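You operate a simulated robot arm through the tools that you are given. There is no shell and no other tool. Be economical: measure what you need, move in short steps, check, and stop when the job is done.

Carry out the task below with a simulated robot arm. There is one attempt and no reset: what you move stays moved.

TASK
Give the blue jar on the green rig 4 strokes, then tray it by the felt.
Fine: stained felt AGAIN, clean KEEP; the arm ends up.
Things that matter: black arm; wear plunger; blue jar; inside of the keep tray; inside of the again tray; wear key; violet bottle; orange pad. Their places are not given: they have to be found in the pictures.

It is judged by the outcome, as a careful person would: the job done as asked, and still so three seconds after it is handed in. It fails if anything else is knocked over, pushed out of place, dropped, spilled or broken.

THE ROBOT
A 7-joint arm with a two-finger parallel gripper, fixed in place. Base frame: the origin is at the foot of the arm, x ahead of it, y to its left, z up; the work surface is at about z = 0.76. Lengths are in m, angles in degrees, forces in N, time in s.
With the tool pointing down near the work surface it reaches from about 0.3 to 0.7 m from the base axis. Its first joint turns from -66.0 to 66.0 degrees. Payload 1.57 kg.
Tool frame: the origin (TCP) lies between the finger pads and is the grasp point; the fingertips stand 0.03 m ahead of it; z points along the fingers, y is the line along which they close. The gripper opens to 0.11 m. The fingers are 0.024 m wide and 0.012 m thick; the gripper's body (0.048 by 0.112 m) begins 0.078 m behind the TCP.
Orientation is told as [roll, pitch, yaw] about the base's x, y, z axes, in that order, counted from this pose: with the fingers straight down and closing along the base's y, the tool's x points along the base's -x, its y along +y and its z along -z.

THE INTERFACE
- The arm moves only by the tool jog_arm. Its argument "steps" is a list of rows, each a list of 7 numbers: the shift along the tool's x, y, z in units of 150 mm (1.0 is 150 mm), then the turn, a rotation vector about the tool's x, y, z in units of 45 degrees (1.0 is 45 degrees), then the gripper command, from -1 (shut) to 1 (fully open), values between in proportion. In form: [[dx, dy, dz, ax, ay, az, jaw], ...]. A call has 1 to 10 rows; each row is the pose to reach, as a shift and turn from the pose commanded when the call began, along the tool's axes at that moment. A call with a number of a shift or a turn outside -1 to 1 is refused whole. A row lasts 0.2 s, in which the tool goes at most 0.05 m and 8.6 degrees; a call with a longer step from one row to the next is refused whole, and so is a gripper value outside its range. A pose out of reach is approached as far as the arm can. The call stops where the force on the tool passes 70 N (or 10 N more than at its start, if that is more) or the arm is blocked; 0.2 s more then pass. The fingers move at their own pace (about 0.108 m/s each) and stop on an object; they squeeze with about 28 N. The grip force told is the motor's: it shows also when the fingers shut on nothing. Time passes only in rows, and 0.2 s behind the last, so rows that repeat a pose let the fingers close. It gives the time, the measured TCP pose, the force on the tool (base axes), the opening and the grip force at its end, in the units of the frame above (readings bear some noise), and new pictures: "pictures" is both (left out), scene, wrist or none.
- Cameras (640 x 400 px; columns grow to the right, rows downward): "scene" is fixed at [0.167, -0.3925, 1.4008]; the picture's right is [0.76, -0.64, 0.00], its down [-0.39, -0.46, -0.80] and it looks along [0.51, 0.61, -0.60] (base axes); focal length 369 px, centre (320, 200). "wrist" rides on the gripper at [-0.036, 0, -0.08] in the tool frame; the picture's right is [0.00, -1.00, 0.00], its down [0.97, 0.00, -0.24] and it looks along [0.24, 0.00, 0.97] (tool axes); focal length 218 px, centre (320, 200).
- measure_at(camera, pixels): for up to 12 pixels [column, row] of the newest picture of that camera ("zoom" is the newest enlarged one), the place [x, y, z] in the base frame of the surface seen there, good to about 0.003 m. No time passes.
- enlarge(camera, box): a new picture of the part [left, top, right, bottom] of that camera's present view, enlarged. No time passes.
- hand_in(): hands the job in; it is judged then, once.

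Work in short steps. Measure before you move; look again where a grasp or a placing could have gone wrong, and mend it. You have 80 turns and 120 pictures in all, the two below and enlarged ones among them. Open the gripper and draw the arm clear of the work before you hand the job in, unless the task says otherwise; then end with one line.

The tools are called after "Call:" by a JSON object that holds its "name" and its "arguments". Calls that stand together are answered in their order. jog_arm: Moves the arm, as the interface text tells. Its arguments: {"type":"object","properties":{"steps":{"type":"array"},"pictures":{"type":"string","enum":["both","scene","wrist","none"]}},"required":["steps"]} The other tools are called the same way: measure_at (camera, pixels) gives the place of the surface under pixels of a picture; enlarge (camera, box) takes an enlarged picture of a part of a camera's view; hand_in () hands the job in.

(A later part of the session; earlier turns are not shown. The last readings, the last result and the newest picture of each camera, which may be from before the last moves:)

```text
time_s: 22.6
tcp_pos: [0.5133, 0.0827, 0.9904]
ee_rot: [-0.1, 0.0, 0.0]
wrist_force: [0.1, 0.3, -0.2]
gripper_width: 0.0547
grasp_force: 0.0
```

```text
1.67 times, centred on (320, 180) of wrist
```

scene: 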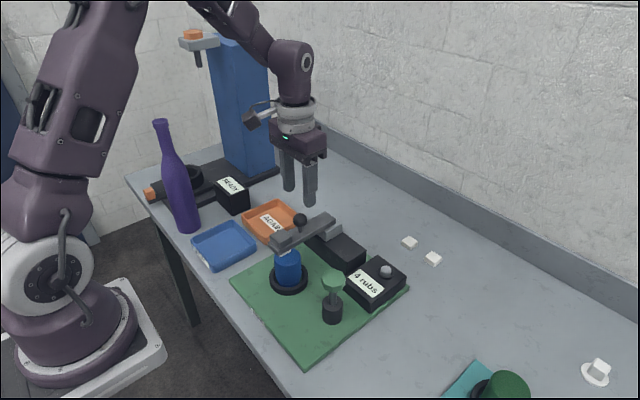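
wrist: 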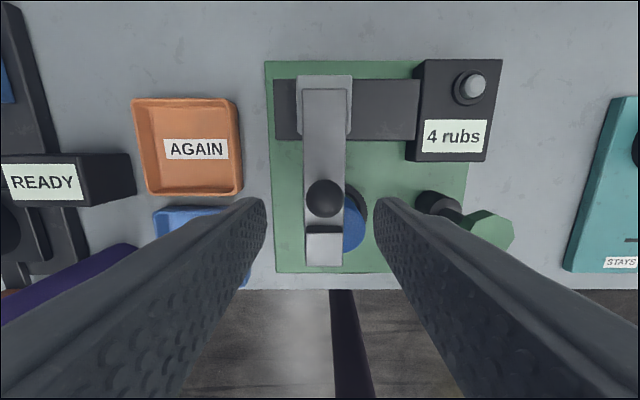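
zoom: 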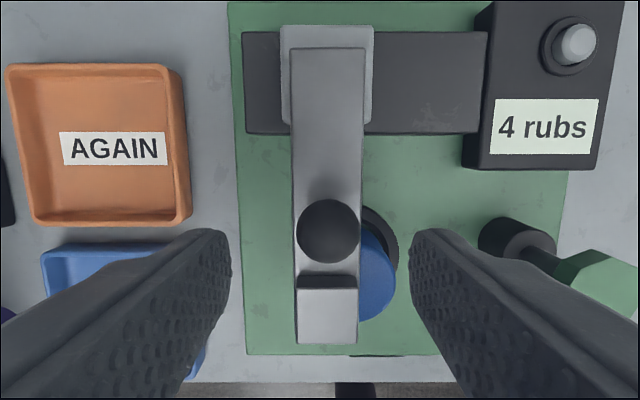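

Call:
{"name": "jog_arm", "arguments": {"steps": [[0.013, -0.025, 0.2, 0, 0, 0, 0], [0.013, -0.025, 0.4, 0, 0, 0, 0], [0.013, -0.025, 0.51, 0, 0, 0, 0], [0.013, -0.025, 0.51, 0, 0, 0, -0.3], [0.013, -0.025, 0.51, 0, 0, 0, -0.7], [0.013, -0.025, 0.51, 0, 0, 0, -1]], "pictures": "scene"}}

Call:
{"name": "enlarge", "arguments": {"camera": "scene", "box": [250, 170, 370, 300]}}

```text
time_s: 24.0
tcp_pos: [0.5121, 0.0785, 0.913]
ee_rot: [0.0, 0.1, 0.0]
wrist_force: [1.5, 0.7, -4.3]
gripper_width: 0.029
grasp_force: 38.8
```

scene: 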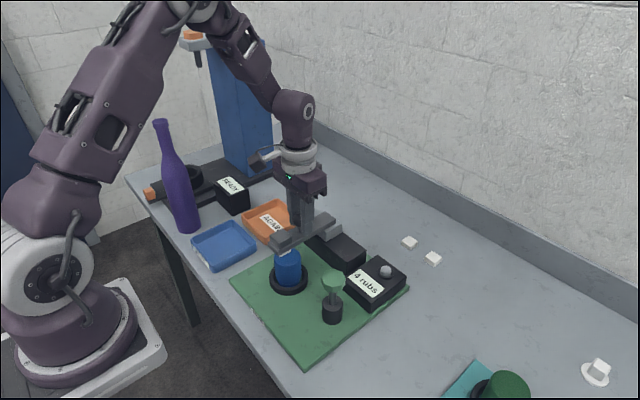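

```text
3.08 times, centred on (310, 235) of scene
```

zoom: 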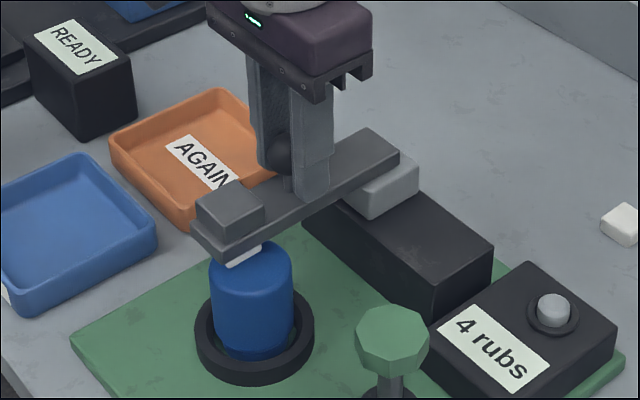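

Centred grip. Lift along the arc while tilting the tool somewhat with it.

Call:
{"name": "jog_arm", "arguments": {"steps": [[-0.03, 0, -0.043, 0, 0.06, 0, -1], [-0.062, 0, -0.085, 0, 0.12, 0, -1], [-0.1, 0, -0.122, 0, 0.18, 0, -1], [-0.138, 0, -0.157, 0, 0.24, 0, -1], [-0.18, 0, -0.187, 0, 0.3, 0, -1], [-0.225, 0, -0.215, 0, 0.36, 0, -1]]}}

```text
time_s: 25.4
tcp_pos: [0.5447, 0.0762, 0.948]
ee_rot: [-0.1, 16.3, 0.1]
wrist_force: [-13.3, 5.6, -3.8]
gripper_width: 0.0292
grasp_force: 39.1
```

scene: 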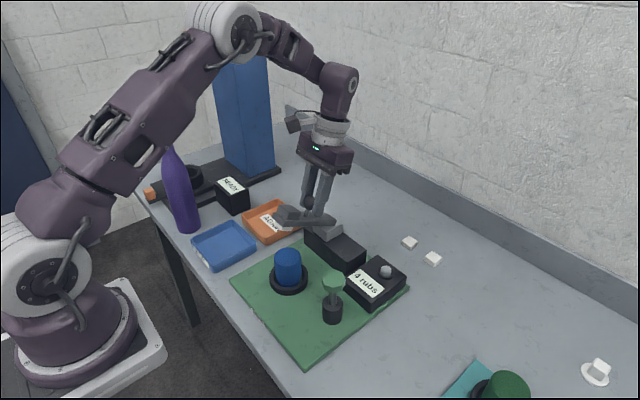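
wrist: 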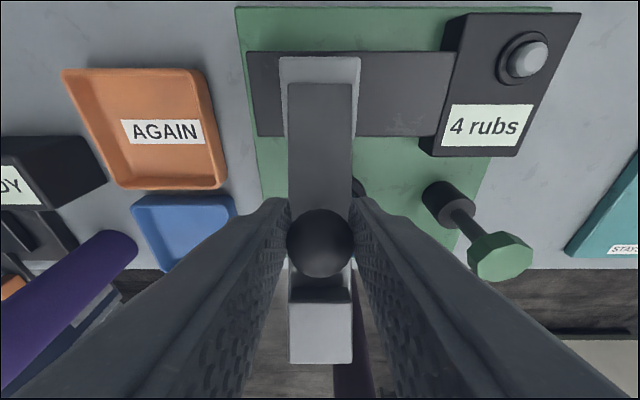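

Held well. Continue.

Call:
{"name": "jog_arm", "arguments": {"steps": [[-0.04, 0, -0.034, 0, 0.04, 0, -1], [-0.08, 0, -0.067, 0, 0.08, 0, -1], [-0.125, 0, -0.095, 0, 0.12, 0, -1], [-0.171, 0, -0.12, 0, 0.16, 0, -1], [-0.22, 0, -0.14, 0, 0.2, 0, -1], [-0.27, 0, -0.156, 0, 0.24, 0, -1]]}}

```text
time_s: 26.8
tcp_pos: [0.5828, 0.0778, 0.9589]
ee_rot: [-0.2, 26.2, 0.9]
wrist_force: [-3.6, -3.9, -16.0]
gripper_width: 0.0291
grasp_force: 38.8
out of reach, approached as far as the arm can: row 6
```

scene: 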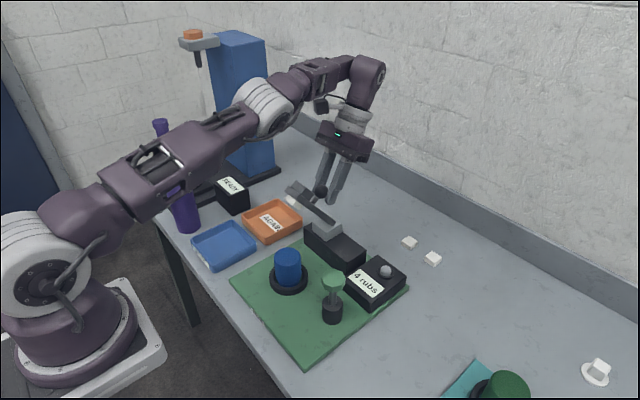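
wrist: 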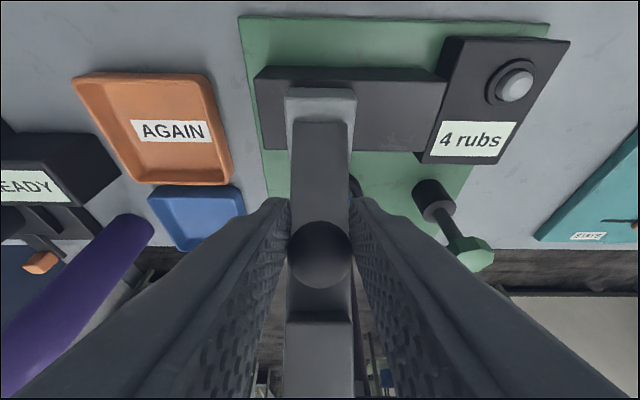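

Reach limit nears with the tilt; I'll un-tilt the tool while holding the knob in place.

Call:
{"name": "jog_arm", "arguments": {"steps": [[0, 0, 0, 0, -0.1, 0, -1], [0, 0, 0, 0, -0.2, 0, -1], [0, 0, 0, 0, -0.3, 0, -1], [0, 0, 0, 0, -0.4, 0, -1]], "pictures": "wrist"}}

```text
time_s: 27.8
tcp_pos: [0.5839, 0.0816, 0.9593]
ee_rot: [0.0, 8.8, -0.1]
wrist_force: [-0.7, -0.1, 0.3]
gripper_width: 0.0001
grasp_force: 21.1
```

wrist: 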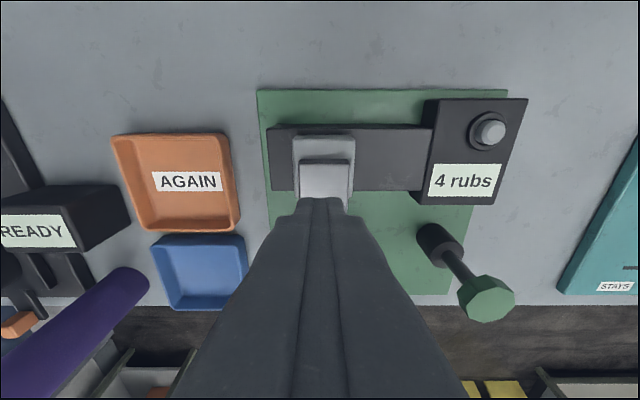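

The knob slipped out again. Look at the scene.

Call:
{"name": "enlarge", "arguments": {"camera": "scene", "box": [230, 150, 420, 320]}}

```text
2.35 times, centred on (325, 235) of scene
```

zoom: 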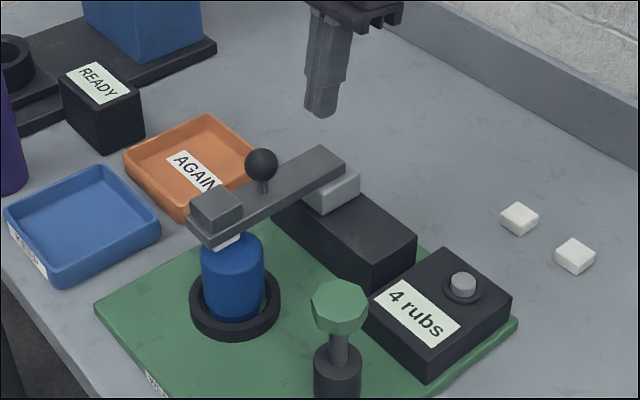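

Jar and counter are unchanged (4 rubs). New plan: grip the arm's flat sides with the tool tilted about -50° and rotate it together with the arm. First go up, back, and tilt.

Call:
{"name": "jog_arm", "arguments": {"steps": [[0.04, -0.02, -0.3, 0, -0.15, 0, -1], [0.25, -0.02, -0.3, 0, -0.32, 0, -0.5], [0.45, -0.02, -0.29, 0, -0.49, 0, 0], [0.65, -0.02, -0.28, 0, -0.66, 0, 0.27], [0.85, -0.02, -0.27, 0, -0.83, 0, 0.27], [0.85, -0.02, -0.27, 0, -0.862, 0, 0.27]]}}

```text
time_s: 29.2
tcp_pos: [0.4621, 0.0773, 1.0182]
ee_rot: [0.0, -29.8, -0.1]
wrist_force: [-0.1, -0.3, -0.2]
gripper_width: 0.0699
grasp_force: 0.0
```

scene: 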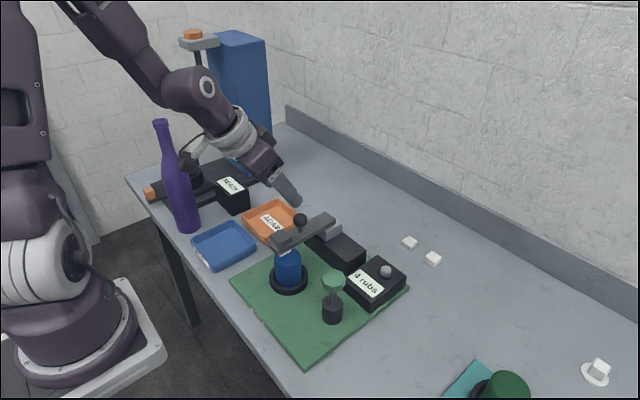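
wrist: 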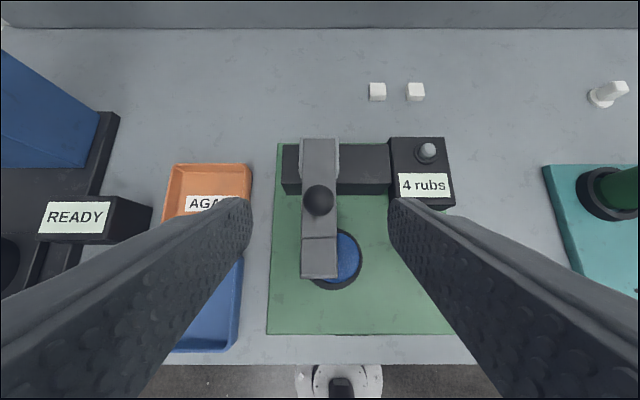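

Call:
{"name": "jog_arm", "arguments": {"steps": [[0.1, 0, 0.1, 0, -0.16, 0, 0.27], [0.2, 0, 0.2, 0, -0.32, 0, 0.27], [0.3, 0, 0.32, 0, -0.444, 0, 0.27], [0.397, 0, 0.426, 0, -0.444, 0, 0.27], [0.397, 0, 0.426, 0, -0.444, 0, 0.27]]}}

```text
time_s: 30.4
tcp_pos: [0.4537, 0.0905, 0.9564]
ee_rot: [-1.4, -39.7, 5.3]
wrist_force: [-1.2, 0.2, -0.1]
gripper_width: 0.0701
grasp_force: 0.1
out of reach, approached as far as the arm can: row 2, 3, 4, 5
```

scene: 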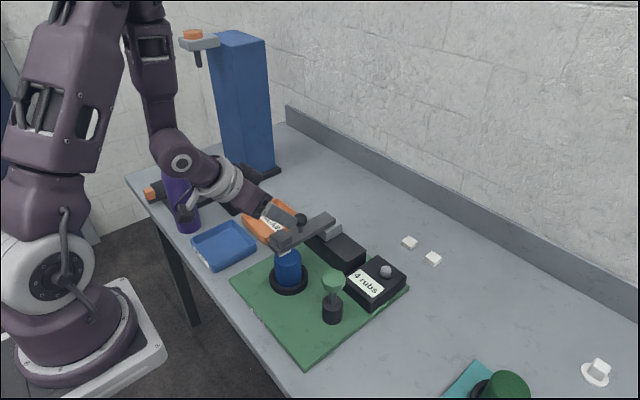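
wrist: 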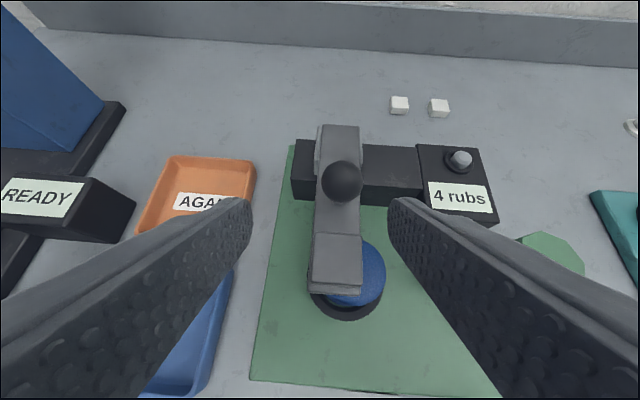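

The tilt limit is ~-40° here. I'll ease back to a shallower tilt and see what pose results.

Call:
{"name": "jog_arm", "arguments": {"steps": [[0, 0, -0.05, 0, 0.11, 0, 0.27], [0, 0, -0.1, 0, 0.222, 0, 0.27], [0, 0, -0.1, 0, 0.222, 0, 0.27]], "pictures": "none"}}

```text
time_s: 31.2
tcp_pos: [0.4454, 0.0893, 0.9673]
ee_rot: [-1.3, -29.7, 5.0]
wrist_force: [1.1, -0.3, 0.2]
gripper_width: 0.0699
grasp_force: 0.2
```

Call:
{"name": "jog_arm", "arguments": {"steps": [[0, -0.075, 0, 0.031, 0, 0.111, 0.27], [0, -0.075, 0, 0.031, 0, 0.111, 0.27]], "pictures": "wrist"}}

```text
time_s: 31.8
tcp_pos: [0.4449, 0.0796, 0.9676]
ee_rot: [0.1, -29.6, -0.9]
wrist_force: [0.3, 0.1, -0.2]
gripper_width: 0.0699
grasp_force: 0.1
```

wrist: 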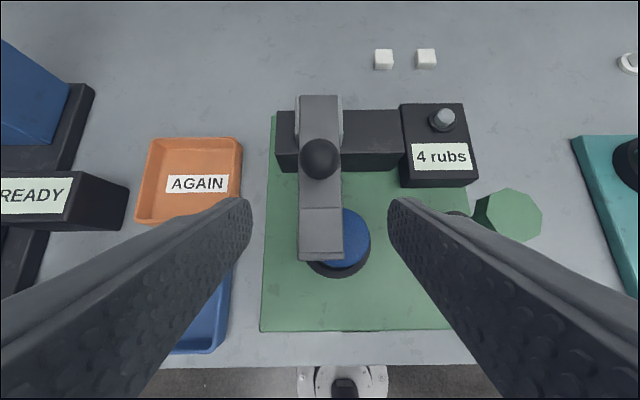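

Aligned (arm at col 320). Advance along the tool axis to straddle the arm and close.

Call:
{"name": "jog_arm", "arguments": {"steps": [[-0.02, -0.005, 0.25, -0.01, 0, -0.017, 0.27], [-0.046, -0.005, 0.5, -0.01, 0, -0.017, 0.27], [-0.046, -0.005, 0.65, -0.01, 0, -0.017, 0.27], [-0.046, -0.005, 0.728, -0.01, 0, -0.017, 0.27]]}}

Call:
{"name": "enlarge", "arguments": {"camera": "scene", "box": [230, 160, 380, 310]}}

```text
time_s: 32.8
tcp_pos: [0.5061, 0.0784, 0.8766]
ee_rot: [0.3, -29.8, 0.0]
wrist_force: [-0.2, -0.3, -0.4]
gripper_width: 0.0699
grasp_force: 0.0
```

scene: 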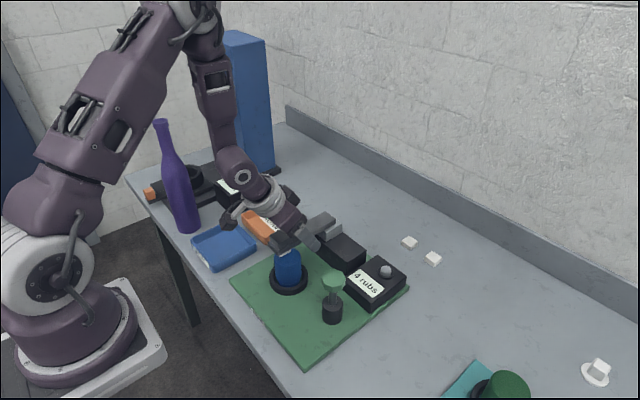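
wrist: 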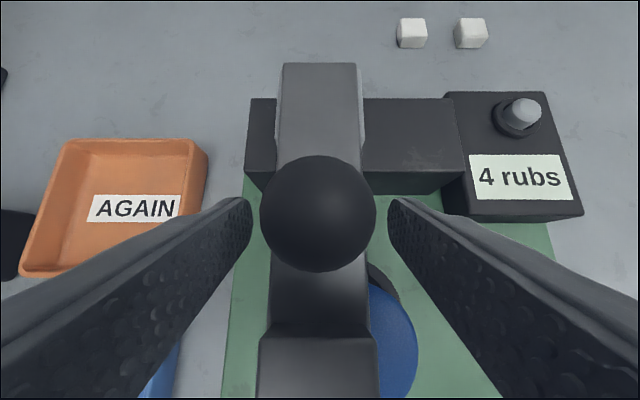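

```text
2.67 times, centred on (305, 235) of scene
```

zoom: 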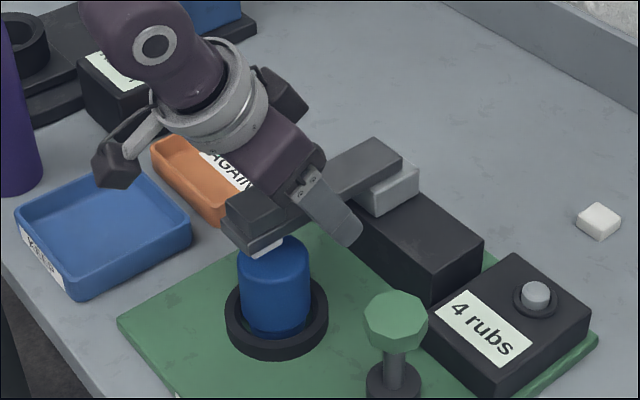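

Call:
{"name": "jog_arm", "arguments": {"steps": [[0, 0, 0, 0, 0, 0, -0.2], [0, 0, 0, 0, 0, 0, -0.6], [0, 0, 0, 0, 0, 0, -1], [0, 0, 0, 0, 0, 0, -1]], "pictures": "none"}}

Call:
{"name": "jog_arm", "arguments": {"steps": [[-0.049, 0, -0.053, 0, 0.167, 0, -1], [-0.103, 0, -0.099, 0, 0.333, 0, -1], [-0.163, 0, -0.138, 0, 0.5, 0, -1], [-0.228, 0, -0.167, 0, 0.667, 0, -1]]}}

```text
time_s: 33.8
tcp_pos: [0.5052, 0.0773, 0.877]
ee_rot: [0.1, -29.7, 0.2]
wrist_force: [4.4, 4.4, -4.5]
gripper_width: 0.0377
grasp_force: 43.1
```

```text
time_s: 34.8
tcp_pos: [0.519, 0.0779, 0.9153]
ee_rot: [0.1, 0.8, 0.1]
wrist_force: [-28.5, 5.1, 4.4]
gripper_width: 0.0378
grasp_force: 43.8
```

scene: 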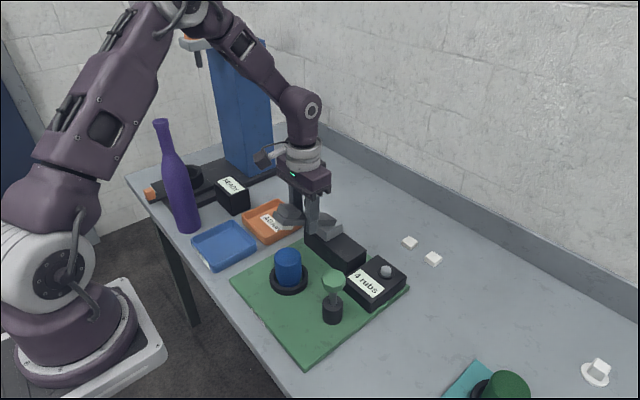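
wrist: 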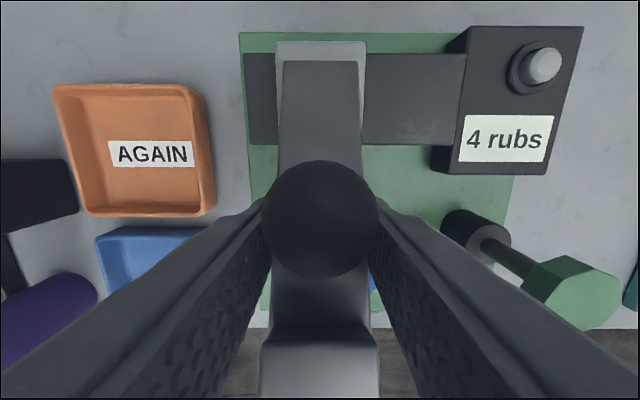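

Holding rigidly. Continue with a corrected hinge estimate (z≈0.871).

Call:
{"name": "jog_arm", "arguments": {"steps": [[-0.018, 0, -0.06, 0, 0.167, 0, -1], [-0.067, 0, -0.111, 0, 0.333, 0, -1], [-0.122, 0, -0.156, 0, 0.48, 0, -1], [-0.155, 0, -0.176, 0, 0.55, 0, -1]]}}

```text
time_s: 35.8
tcp_pos: [0.5483, 0.0774, 0.9415]
ee_rot: [0.2, 25.1, 0.2]
wrist_force: [-1.3, 4.3, -22.7]
gripper_width: 0.0378
grasp_force: 43.8
```

scene: 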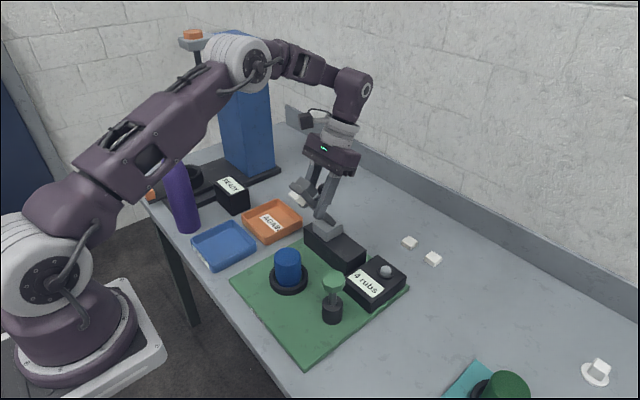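
wrist: 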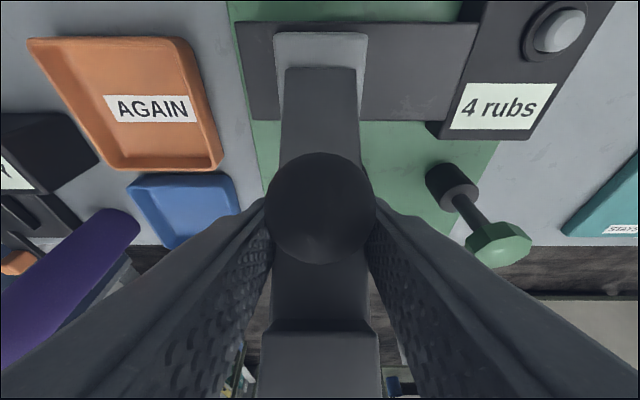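

Arm about 55° up. Continue slowly over the top, easing the tilt back for reach.

Call:
{"name": "jog_arm", "arguments": {"steps": [[-0.02, 0, -0.027, 0, 0, 0, -1], [-0.038, 0, -0.052, 0, 0, 0, -1], [-0.062, 0, -0.075, 0, -0.02, 0, -1], [-0.085, 0, -0.097, 0, -0.04, 0, -1], [-0.112, 0, -0.117, 0, -0.06, 0, -1], [-0.138, 0, -0.136, 0, -0.08, 0, -1]]}}

```text
time_s: 37.2
tcp_pos: [0.5732, 0.0774, 0.9515]
ee_rot: [0.1, 21.5, 0.3]
wrist_force: [-18.2, 4.7, 0.2]
gripper_width: 0.0378
grasp_force: 43.5
```

scene: 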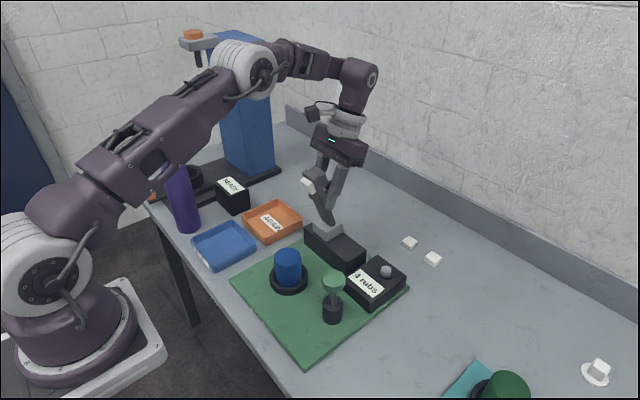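
wrist: 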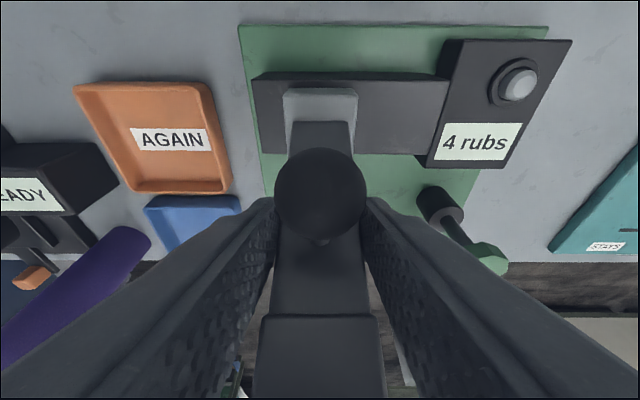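

Call:
{"name": "jog_arm", "arguments": {"steps": [[-0.033, 0, -0.017, 0, -0.04, 0, -1], [-0.068, 0, -0.033, 0, -0.08, 0, -1], [-0.104, 0, -0.045, 0, -0.12, 0, -1], [-0.14, 0, -0.055, 0, -0.16, 0, -1], [-0.177, 0, -0.062, 0, -0.2, 0, -1], [-0.205, 0, -0.067, 0, -0.24, 0, -1]]}}

```text
time_s: 38.6
tcp_pos: [0.6063, 0.0788, 0.9511]
ee_rot: [0.2, 10.8, 0.3]
wrist_force: [-18.4, 3.8, 6.4]
gripper_width: 0.0374
grasp_force: 43.1
```

scene: 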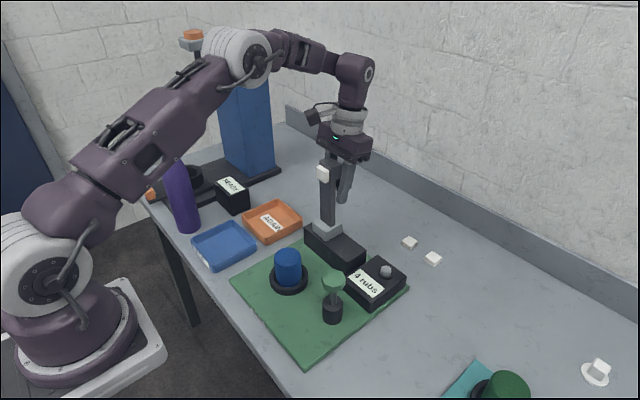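
wrist: 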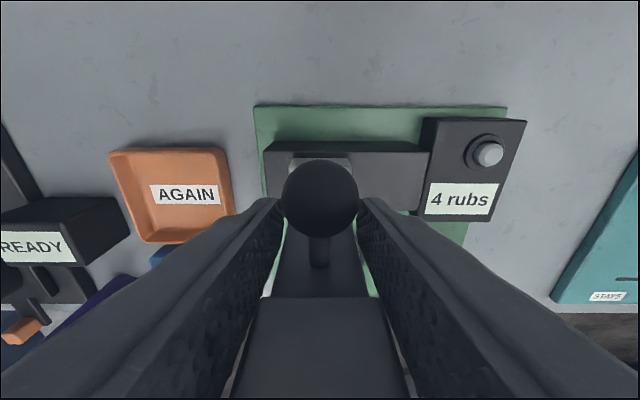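

Call:
{"name": "enlarge", "arguments": {"camera": "scene", "box": [290, 130, 390, 250]}}

Call:
{"name": "measure_at", "arguments": {"camera": "scene", "pixels": [[328, 190], [328, 200], [329, 210], [328, 218], [323, 174]]}}

```text
3.33 times, centred on (340, 190) of scene
```

zoom: 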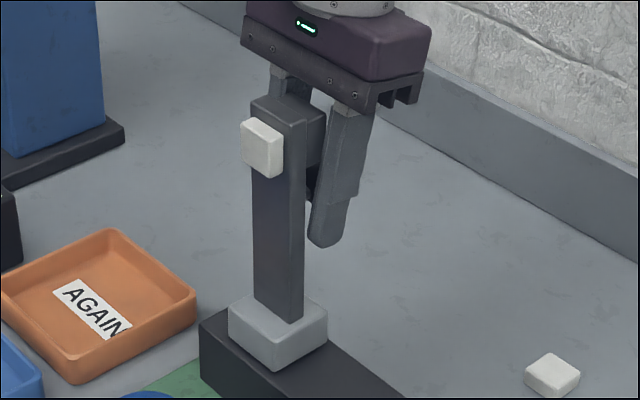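

```text
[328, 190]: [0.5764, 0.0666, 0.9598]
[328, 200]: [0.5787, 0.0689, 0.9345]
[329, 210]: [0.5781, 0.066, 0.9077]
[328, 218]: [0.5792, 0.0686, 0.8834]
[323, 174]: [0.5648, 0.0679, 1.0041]
```

The arm is about 2° short of vertical. I'll rotate the tool together with it about the hinge to bring it past.

Call:
{"name": "jog_arm", "arguments": {"steps": [[-0.02, 0, 0, 0, 0.04, 0, -1], [-0.04, 0, 0, 0, 0.08, 0, -1], [-0.06, 0, 0.005, 0, 0.12, 0, -1], [-0.08, 0, 0.01, 0, 0.16, 0, -1]]}}

Call:
{"name": "measure_at", "arguments": {"camera": "scene", "pixels": [[328, 190], [328, 200], [329, 210], [328, 218], [325, 174], [336, 180]]}}

Call:
{"name": "enlarge", "arguments": {"camera": "scene", "box": [290, 130, 390, 250]}}

```text
time_s: 39.6
tcp_pos: [0.6173, 0.079, 0.948]
ee_rot: [-0.2, 16.8, 1.7]
wrist_force: [-3.7, -11.5, 14.6]
gripper_width: 0.0375
grasp_force: 44.0
out of reach, approached as far as the arm can: row 4
```

scene: 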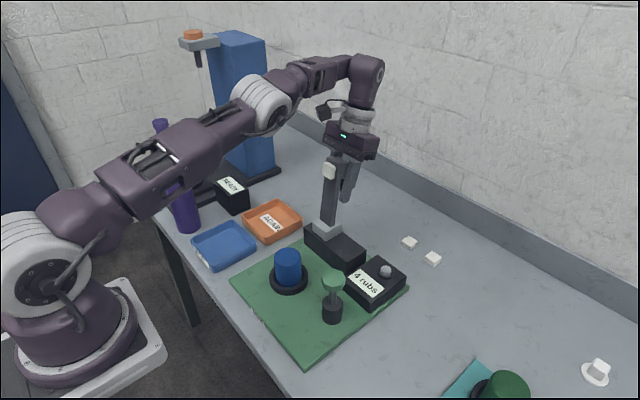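
wrist: 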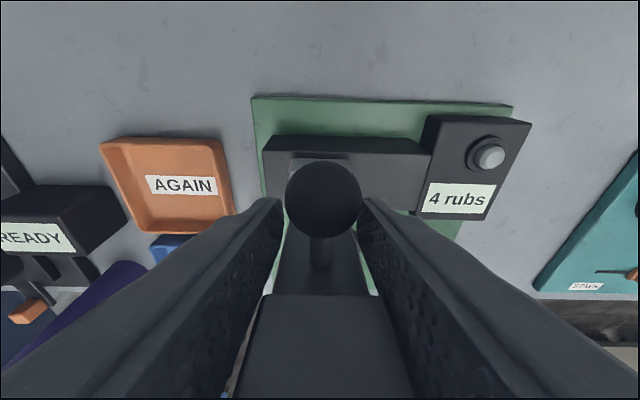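

```text
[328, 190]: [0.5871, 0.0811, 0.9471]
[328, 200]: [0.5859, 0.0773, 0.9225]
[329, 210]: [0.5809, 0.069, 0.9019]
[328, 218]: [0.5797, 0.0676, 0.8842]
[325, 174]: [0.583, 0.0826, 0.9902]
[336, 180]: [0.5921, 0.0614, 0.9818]
```

```text
3.33 times, centred on (340, 190) of scene
```

zoom: 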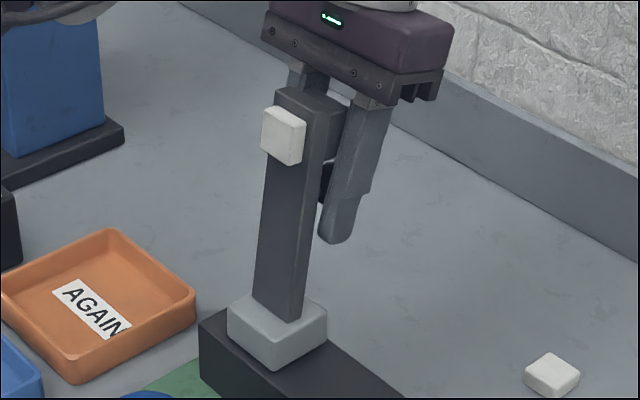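

The arm now leans back ~7°, at its original stop. Open the gripper.

Call:
{"name": "jog_arm", "arguments": {"steps": [[0, 0, 0, 0, 0, 0, -0.2], [0, 0, 0, 0, 0, 0, 0.3], [0, 0, 0, 0, 0, 0, 0.6]]}}

Call:
{"name": "enlarge", "arguments": {"camera": "scene", "box": [290, 130, 390, 250]}}

```text
time_s: 40.4
tcp_pos: [0.6174, 0.0835, 0.9471]
ee_rot: [0.1, 17.0, 1.9]
wrist_force: [0.7, -0.5, 0.0]
gripper_width: 0.0878
grasp_force: 0.2
```

scene: 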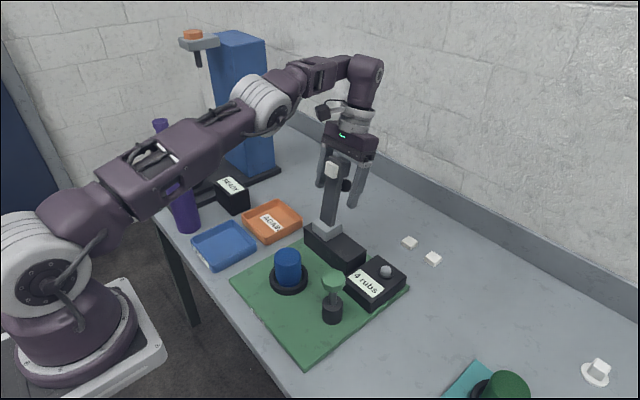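
wrist: 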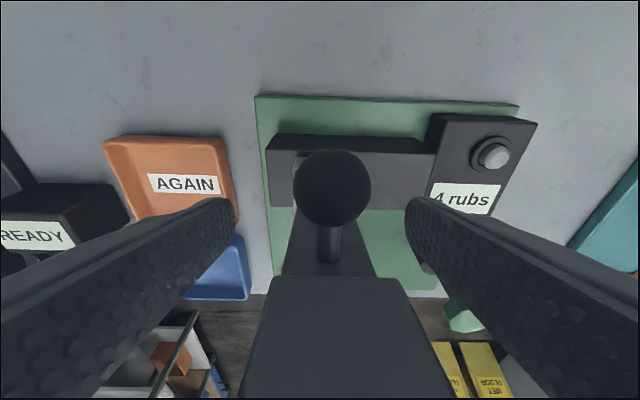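

```text
3.33 times, centred on (340, 190) of scene
```

zoom: 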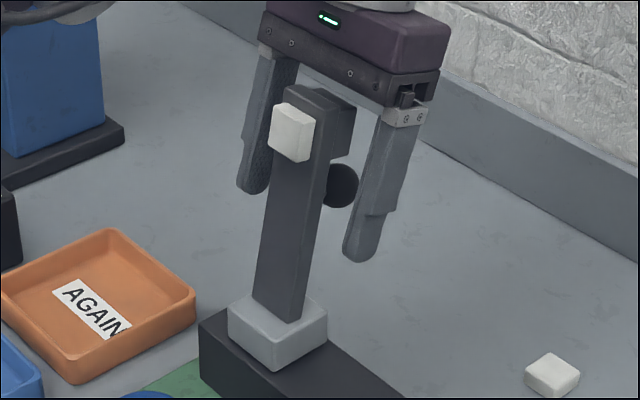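

The arm stands up by itself. Withdraw upward, then examine the felt.

Call:
{"name": "jog_arm", "arguments": {"steps": [[0.063, 0, -0.207, 0, 0, 0, 0.6], [0.126, 0, -0.414, 0, -0.06, 0, 0.6], [0.19, 0, -0.62, 0, -0.15, 0, 0.6], [0.253, 0, -0.829, 0, -0.3, 0, 0.6], [0.45, -0.05, -0.829, 0, -0.378, 0, 0.6], [0.7, -0.05, -0.82, 0, -0.378, 0, 0.6]]}}

Call:
{"name": "enlarge", "arguments": {"camera": "scene", "box": [315, 150, 355, 190]}}

```text
time_s: 41.8
tcp_pos: [0.5573, 0.0697, 1.0943]
ee_rot: [0.2, 0.7, 0.1]
wrist_force: [0.4, -0.1, -0.5]
gripper_width: 0.0877
grasp_force: 0.1
out of reach, approached as far as the arm can: row 1
```

scene: 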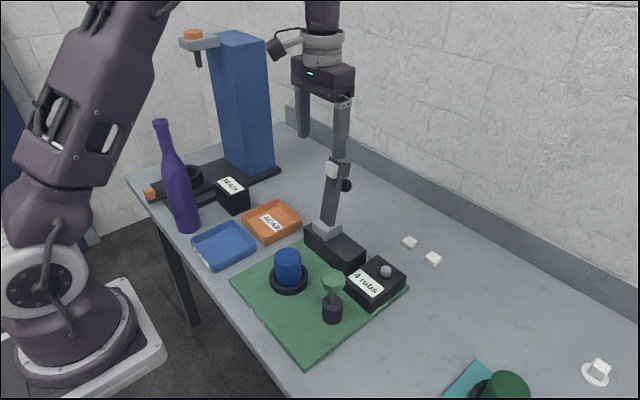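
wrist: 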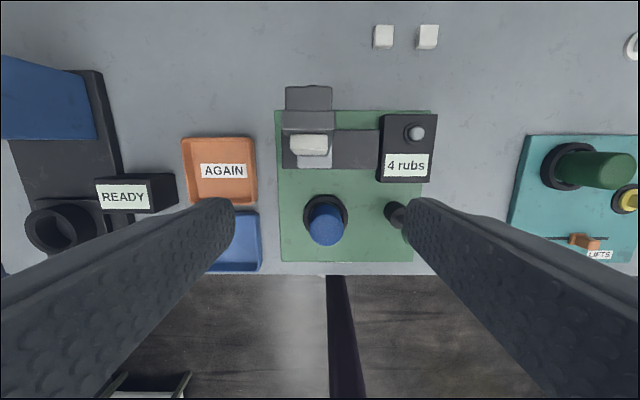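

```text
10.00 times, centred on (335, 170) of scene
```

zoom: 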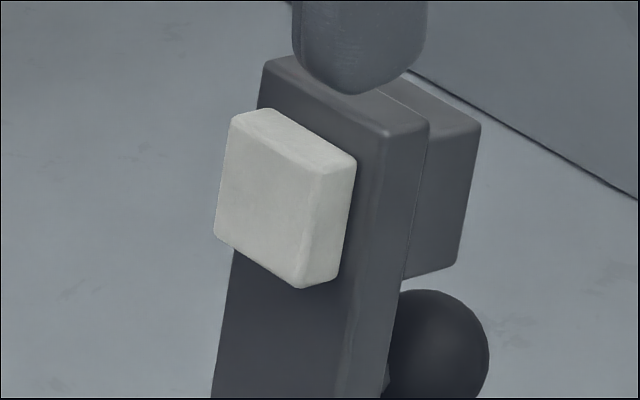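

The felt's face looks clean and cream. I'll confirm with a second view from the wrist camera in front, and read the blue tray label.

Call:
{"name": "jog_arm", "arguments": {"steps": [[0.25, 0, 0.05, 0, -0.16, 0, 0.6], [0.5, 0, 0.1, 0, -0.32, 0, 0.6], [0.75, 0, 0.15, 0, -0.48, 0, 0.6], [0.99, 0, 0.2, 0, -0.64, 0, 0.6], [0.99, 0, 0.2, 0, -0.7, 0, 0.6]]}}

Call:
{"name": "enlarge", "arguments": {"camera": "scene", "box": [185, 215, 315, 300]}}

Call:
{"name": "enlarge", "arguments": {"camera": "wrist", "box": [260, 60, 380, 180]}}

```text
time_s: 43.0
tcp_pos: [0.4328, 0.0682, 1.0806]
ee_rot: [3.2, -28.2, -0.5]
wrist_force: [-0.5, -0.3, -0.1]
gripper_width: 0.0883
grasp_force: 0.0
out of reach, approached as far as the arm can: row 4, 5
```

scene: 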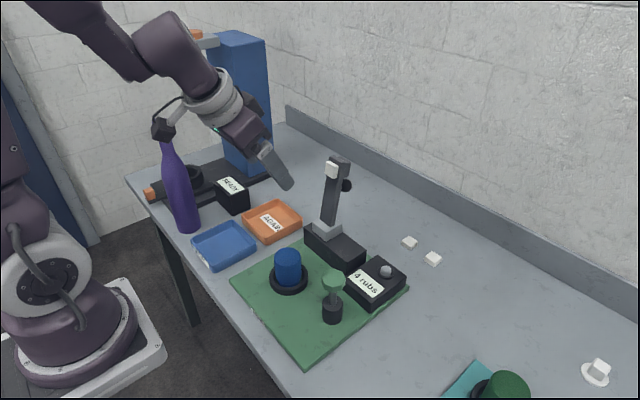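
wrist: 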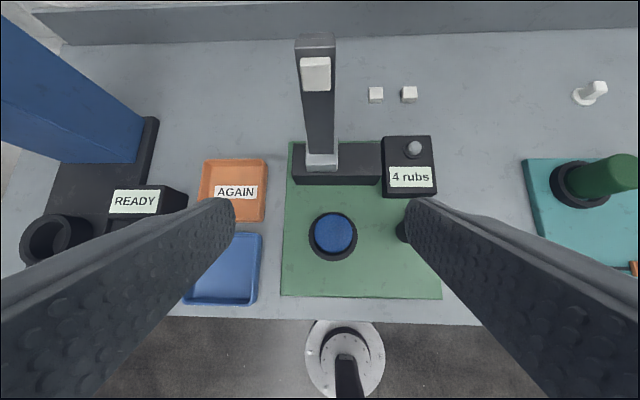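

```text
4.71 times, centred on (250, 258) of scene
```

zoom: 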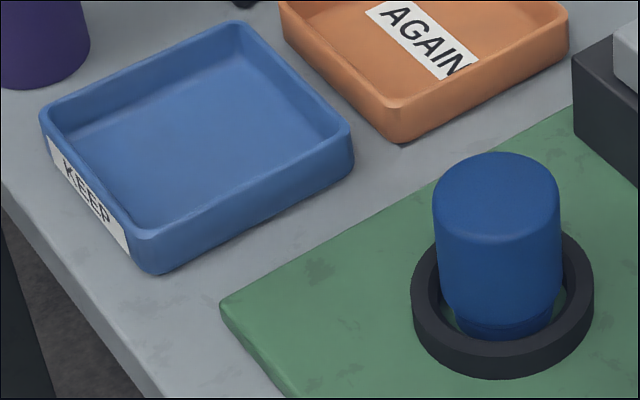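

```text
3.33 times, centred on (320, 120) of wrist
```

zoom: 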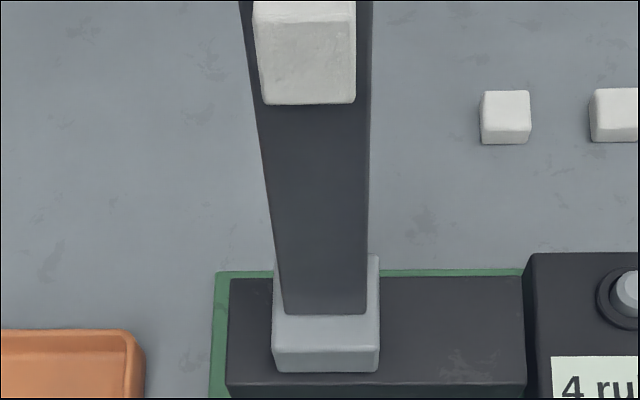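

Felt is clean in both views → KEEP (blue tray). Return the tool to vertical and measure the jar and tray.

Call:
{"name": "jog_arm", "arguments": {"steps": [[0, 0, 0, -0.03, 0.16, 0, 0.6], [0, 0, 0, -0.06, 0.32, 0, 0.6], [0, 0, 0, -0.071, 0.48, 0, 0.6], [0, 0, 0, -0.071, 0.627, 0, 0.6], [0, 0, 0, -0.071, 0.627, 0, 0.6]]}}

Call:
{"name": "measure_at", "arguments": {"camera": "scene", "pixels": [[287, 253], [280, 254], [295, 253], [288, 250], [287, 258], [288, 268], [201, 249], [255, 245], [223, 227], [222, 269], [225, 247]]}}

```text
time_s: 44.2
tcp_pos: [0.4063, 0.0682, 1.0667]
ee_rot: [3.3, -2.4, 1.0]
wrist_force: [0.3, 1.1, -0.9]
gripper_width: 0.088
grasp_force: 0.1
```

scene: 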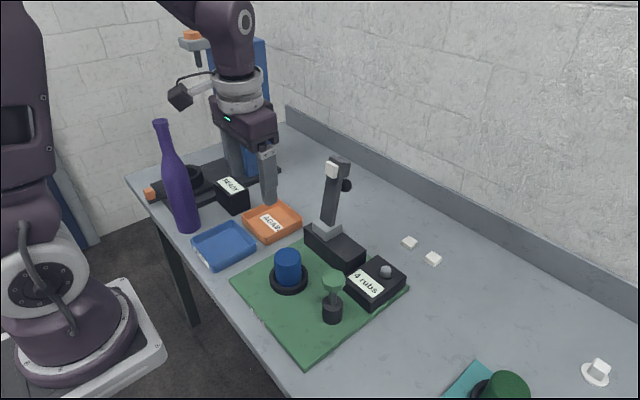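
wrist: 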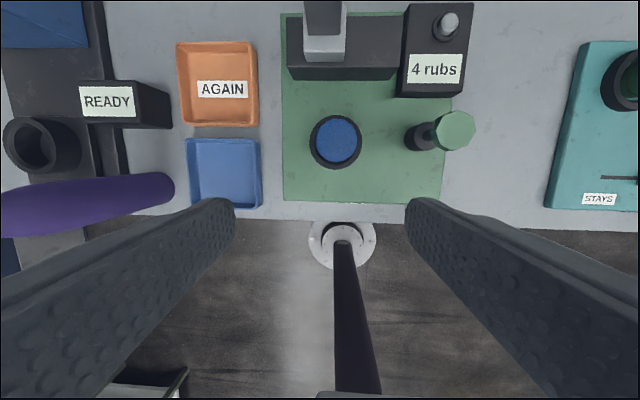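

```text
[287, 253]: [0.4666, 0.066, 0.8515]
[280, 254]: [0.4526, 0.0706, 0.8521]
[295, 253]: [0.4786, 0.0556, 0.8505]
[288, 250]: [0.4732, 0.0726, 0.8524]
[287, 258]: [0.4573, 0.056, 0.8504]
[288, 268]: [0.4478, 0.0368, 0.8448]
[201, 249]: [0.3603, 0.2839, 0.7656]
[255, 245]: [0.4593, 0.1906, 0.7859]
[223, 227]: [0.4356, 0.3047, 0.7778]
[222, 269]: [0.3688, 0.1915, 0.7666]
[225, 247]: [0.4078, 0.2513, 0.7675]
```

Call:
{"name": "jog_arm", "arguments": {"steps": [[-0.2, -0.01, 0.1, 0.073, 0.053, 0.022, 0.6], [-0.4, -0.03, 0.3, 0.073, 0.053, 0.022, 0.6], [-0.4, -0.035, 0.6, 0.073, 0.053, 0.022, 0.6], [-0.4, -0.035, 0.75, 0.073, 0.053, 0.022, 0.6], [-0.4, -0.035, 0.75, 0.073, 0.053, 0.022, 0.6]]}}

```text
time_s: 45.4
tcp_pos: [0.4745, 0.0708, 0.9552]
ee_rot: [-0.1, -0.1, -0.1]
wrist_force: [-0.7, -0.4, 0.3]
gripper_width: 0.088
grasp_force: 0.1
```

scene: 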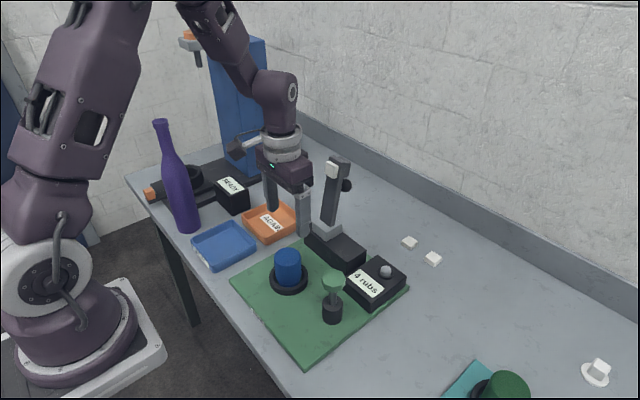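
wrist: 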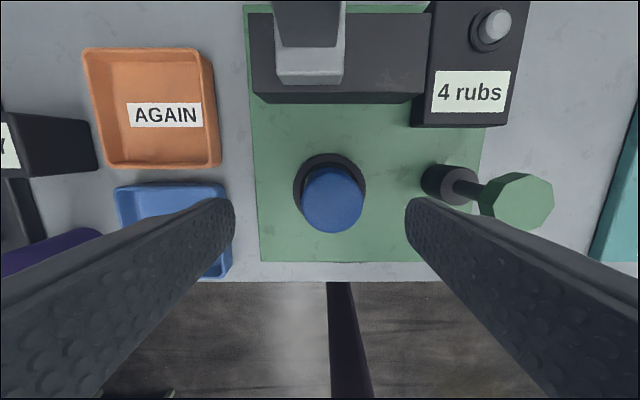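

Call:
{"name": "jog_arm", "arguments": {"steps": [[0.057, -0.06, 0.25, 0, 0, 0, 0.6], [0.057, -0.06, 0.5, 0, 0, 0, 0.6], [0.057, -0.06, 0.7, 0, 0, 0, 0.6], [0.057, -0.06, 0.82, 0, 0, 0, 0.6]]}}

Call:
{"name": "enlarge", "arguments": {"camera": "scene", "box": [230, 180, 370, 310]}}

```text
time_s: 46.4
tcp_pos: [0.4631, 0.0603, 0.8347]
ee_rot: [-0.1, -0.1, 0.0]
wrist_force: [0.1, 0.0, -0.4]
gripper_width: 0.0879
grasp_force: 0.1
```

scene: 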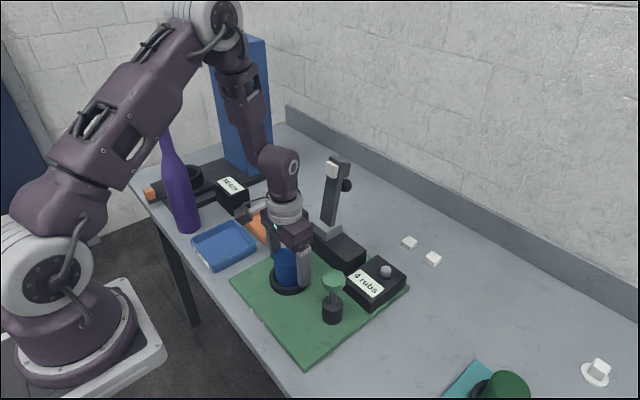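
wrist: 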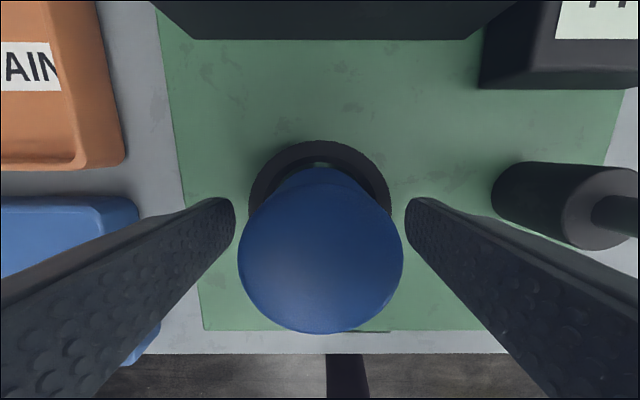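

```text
3.08 times, centred on (300, 245) of scene
```

zoom: 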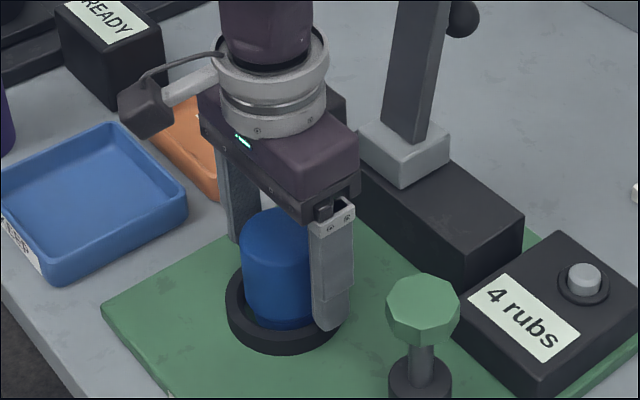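

Jar is centred between the fingers (col 320). Close and lift.

Call:
{"name": "jog_arm", "arguments": {"steps": [[-0.015, 0, 0, 0, 0, 0, 0.2], [-0.015, 0, 0, 0, 0, 0, -0.1], [-0.015, 0, 0, 0, 0, 0, -0.5], [-0.015, 0, 0, 0, 0, 0, -0.5]], "pictures": "none"}}

Call:
{"name": "jog_arm", "arguments": {"steps": [[0, 0, -0.1, 0, 0, 0, -0.5], [0, 0, -0.3, 0, 0, 0, -0.5], [0, 0, -0.55, 0, 0, 0, -0.5], [0, 0, -0.6, 0, 0, 0, -0.5]]}}

```text
time_s: 47.4
tcp_pos: [0.4664, 0.0616, 0.8344]
ee_rot: [-0.1, -0.2, -0.1]
wrist_force: [-0.6, 0.1, 0.0]
gripper_width: 0.0552
grasp_force: 28.0
```

```text
time_s: 48.4
tcp_pos: [0.4683, 0.06, 0.9236]
ee_rot: [-0.1, 0.0, 0.2]
wrist_force: [0.4, -0.4, -1.8]
gripper_width: 0.0549
grasp_force: 27.9
```

scene: 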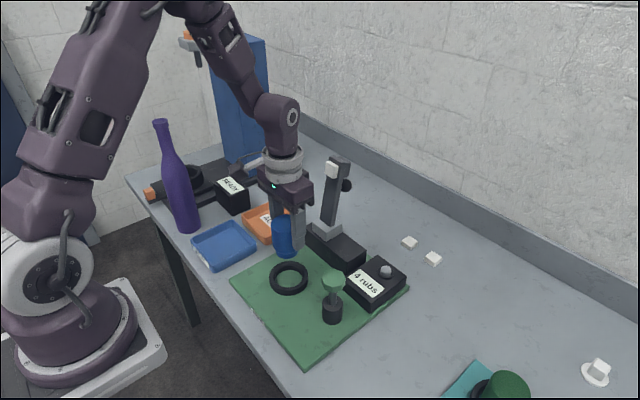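
wrist: 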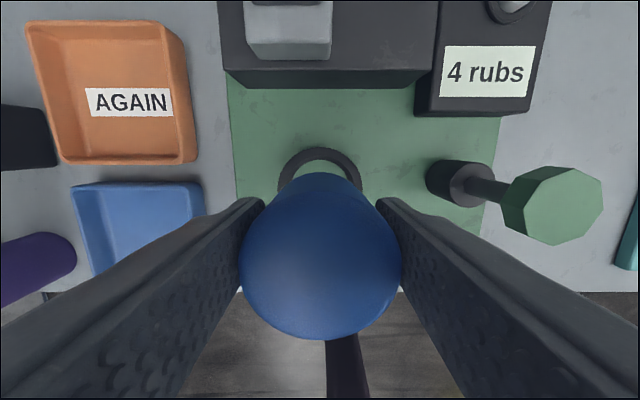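

Lifted. Measure the violet bottle and tray edges before carrying it over.

Call:
{"name": "measure_at", "arguments": {"camera": "scene", "pixels": [[187, 229], [177, 180], [160, 124], [168, 150], [194, 205], [193, 245], [223, 222], [258, 243], [211, 270], [225, 247], [232, 196]]}}

```text
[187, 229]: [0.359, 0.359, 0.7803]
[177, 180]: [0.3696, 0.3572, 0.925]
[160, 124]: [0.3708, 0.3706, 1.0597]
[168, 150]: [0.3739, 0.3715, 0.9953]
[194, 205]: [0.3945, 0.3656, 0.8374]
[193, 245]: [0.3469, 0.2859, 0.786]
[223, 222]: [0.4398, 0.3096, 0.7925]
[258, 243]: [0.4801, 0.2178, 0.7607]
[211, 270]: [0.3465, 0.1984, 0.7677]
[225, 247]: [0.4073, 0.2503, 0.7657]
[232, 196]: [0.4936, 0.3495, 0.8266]
```

There is a camera bracket sticking out from the wrist on the bottle's side; I need its extent before lowering near the bottle.

Call:
{"name": "enlarge", "arguments": {"camera": "scene", "box": [220, 80, 340, 220]}}

Call:
{"name": "measure_at", "arguments": {"camera": "scene", "pixels": [[240, 167], [250, 162], [262, 158], [236, 168], [245, 170], [280, 160], [283, 180], [280, 110]]}}

```text
2.86 times, centred on (280, 150) of scene
```

zoom: 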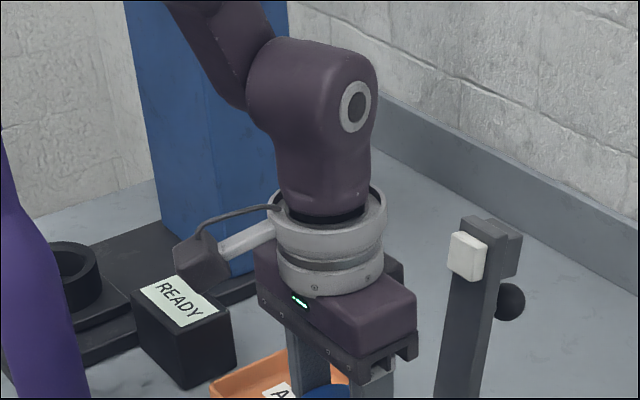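

```text
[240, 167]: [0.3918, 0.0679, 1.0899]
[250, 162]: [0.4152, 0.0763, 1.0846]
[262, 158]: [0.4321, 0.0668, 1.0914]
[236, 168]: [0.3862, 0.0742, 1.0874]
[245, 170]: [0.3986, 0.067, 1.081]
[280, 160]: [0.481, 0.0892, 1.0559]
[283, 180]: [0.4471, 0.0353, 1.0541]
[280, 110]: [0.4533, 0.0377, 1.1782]
```

The bracket extends toward -x only (y within ±0.02), so it clears the bottle. Carry the jar to above the blue tray.

Call:
{"name": "jog_arm", "arguments": {"steps": [[0.1, 0.25, 0, 0, 0, 0, -0.5], [0.2, 0.5, 0, 0, 0, 0, -0.5], [0.3, 0.75, 0, 0, 0, 0, -0.5], [0.4, 0.95, 0, 0, 0, 0, -0.5]], "pictures": "none"}}

Call:
{"name": "jog_arm", "arguments": {"steps": [[0, 0.17, 0, 0, 0, 0, -0.5], [0, 0.32, 0, 0, 0, 0, -0.5], [0, 0.32, 0, 0, 0, 0, -0.5]]}}

```text
time_s: 49.4
tcp_pos: [0.4066, 0.2055, 0.9243]
ee_rot: [0.0, -0.2, 0.0]
wrist_force: [-0.2, -0.6, -1.9]
gripper_width: 0.0548
grasp_force: 27.8
```

```text
time_s: 50.2
tcp_pos: [0.4055, 0.2532, 0.9239]
ee_rot: [-0.1, -0.1, 0.1]
wrist_force: [-0.4, 0.3, -0.7]
gripper_width: 0.0548
grasp_force: 27.8
```

scene: 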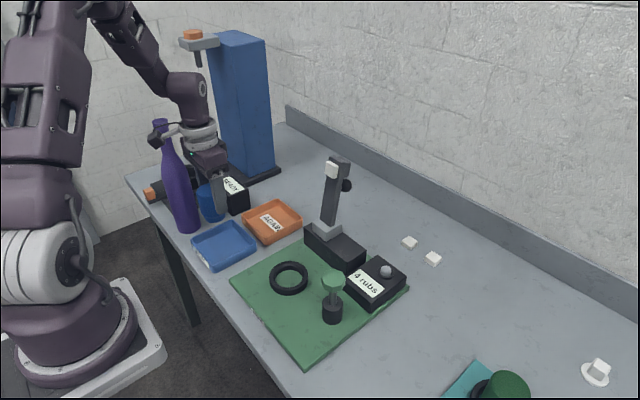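
wrist: 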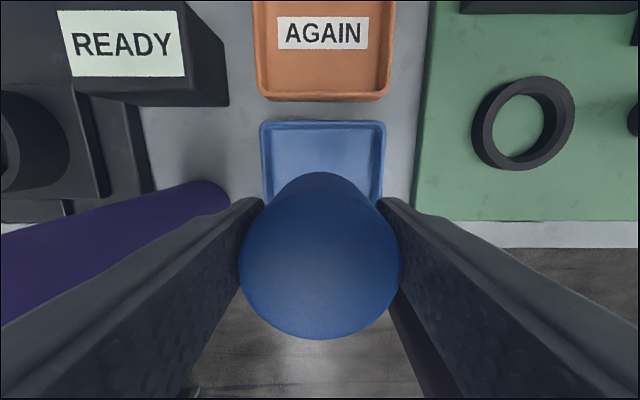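

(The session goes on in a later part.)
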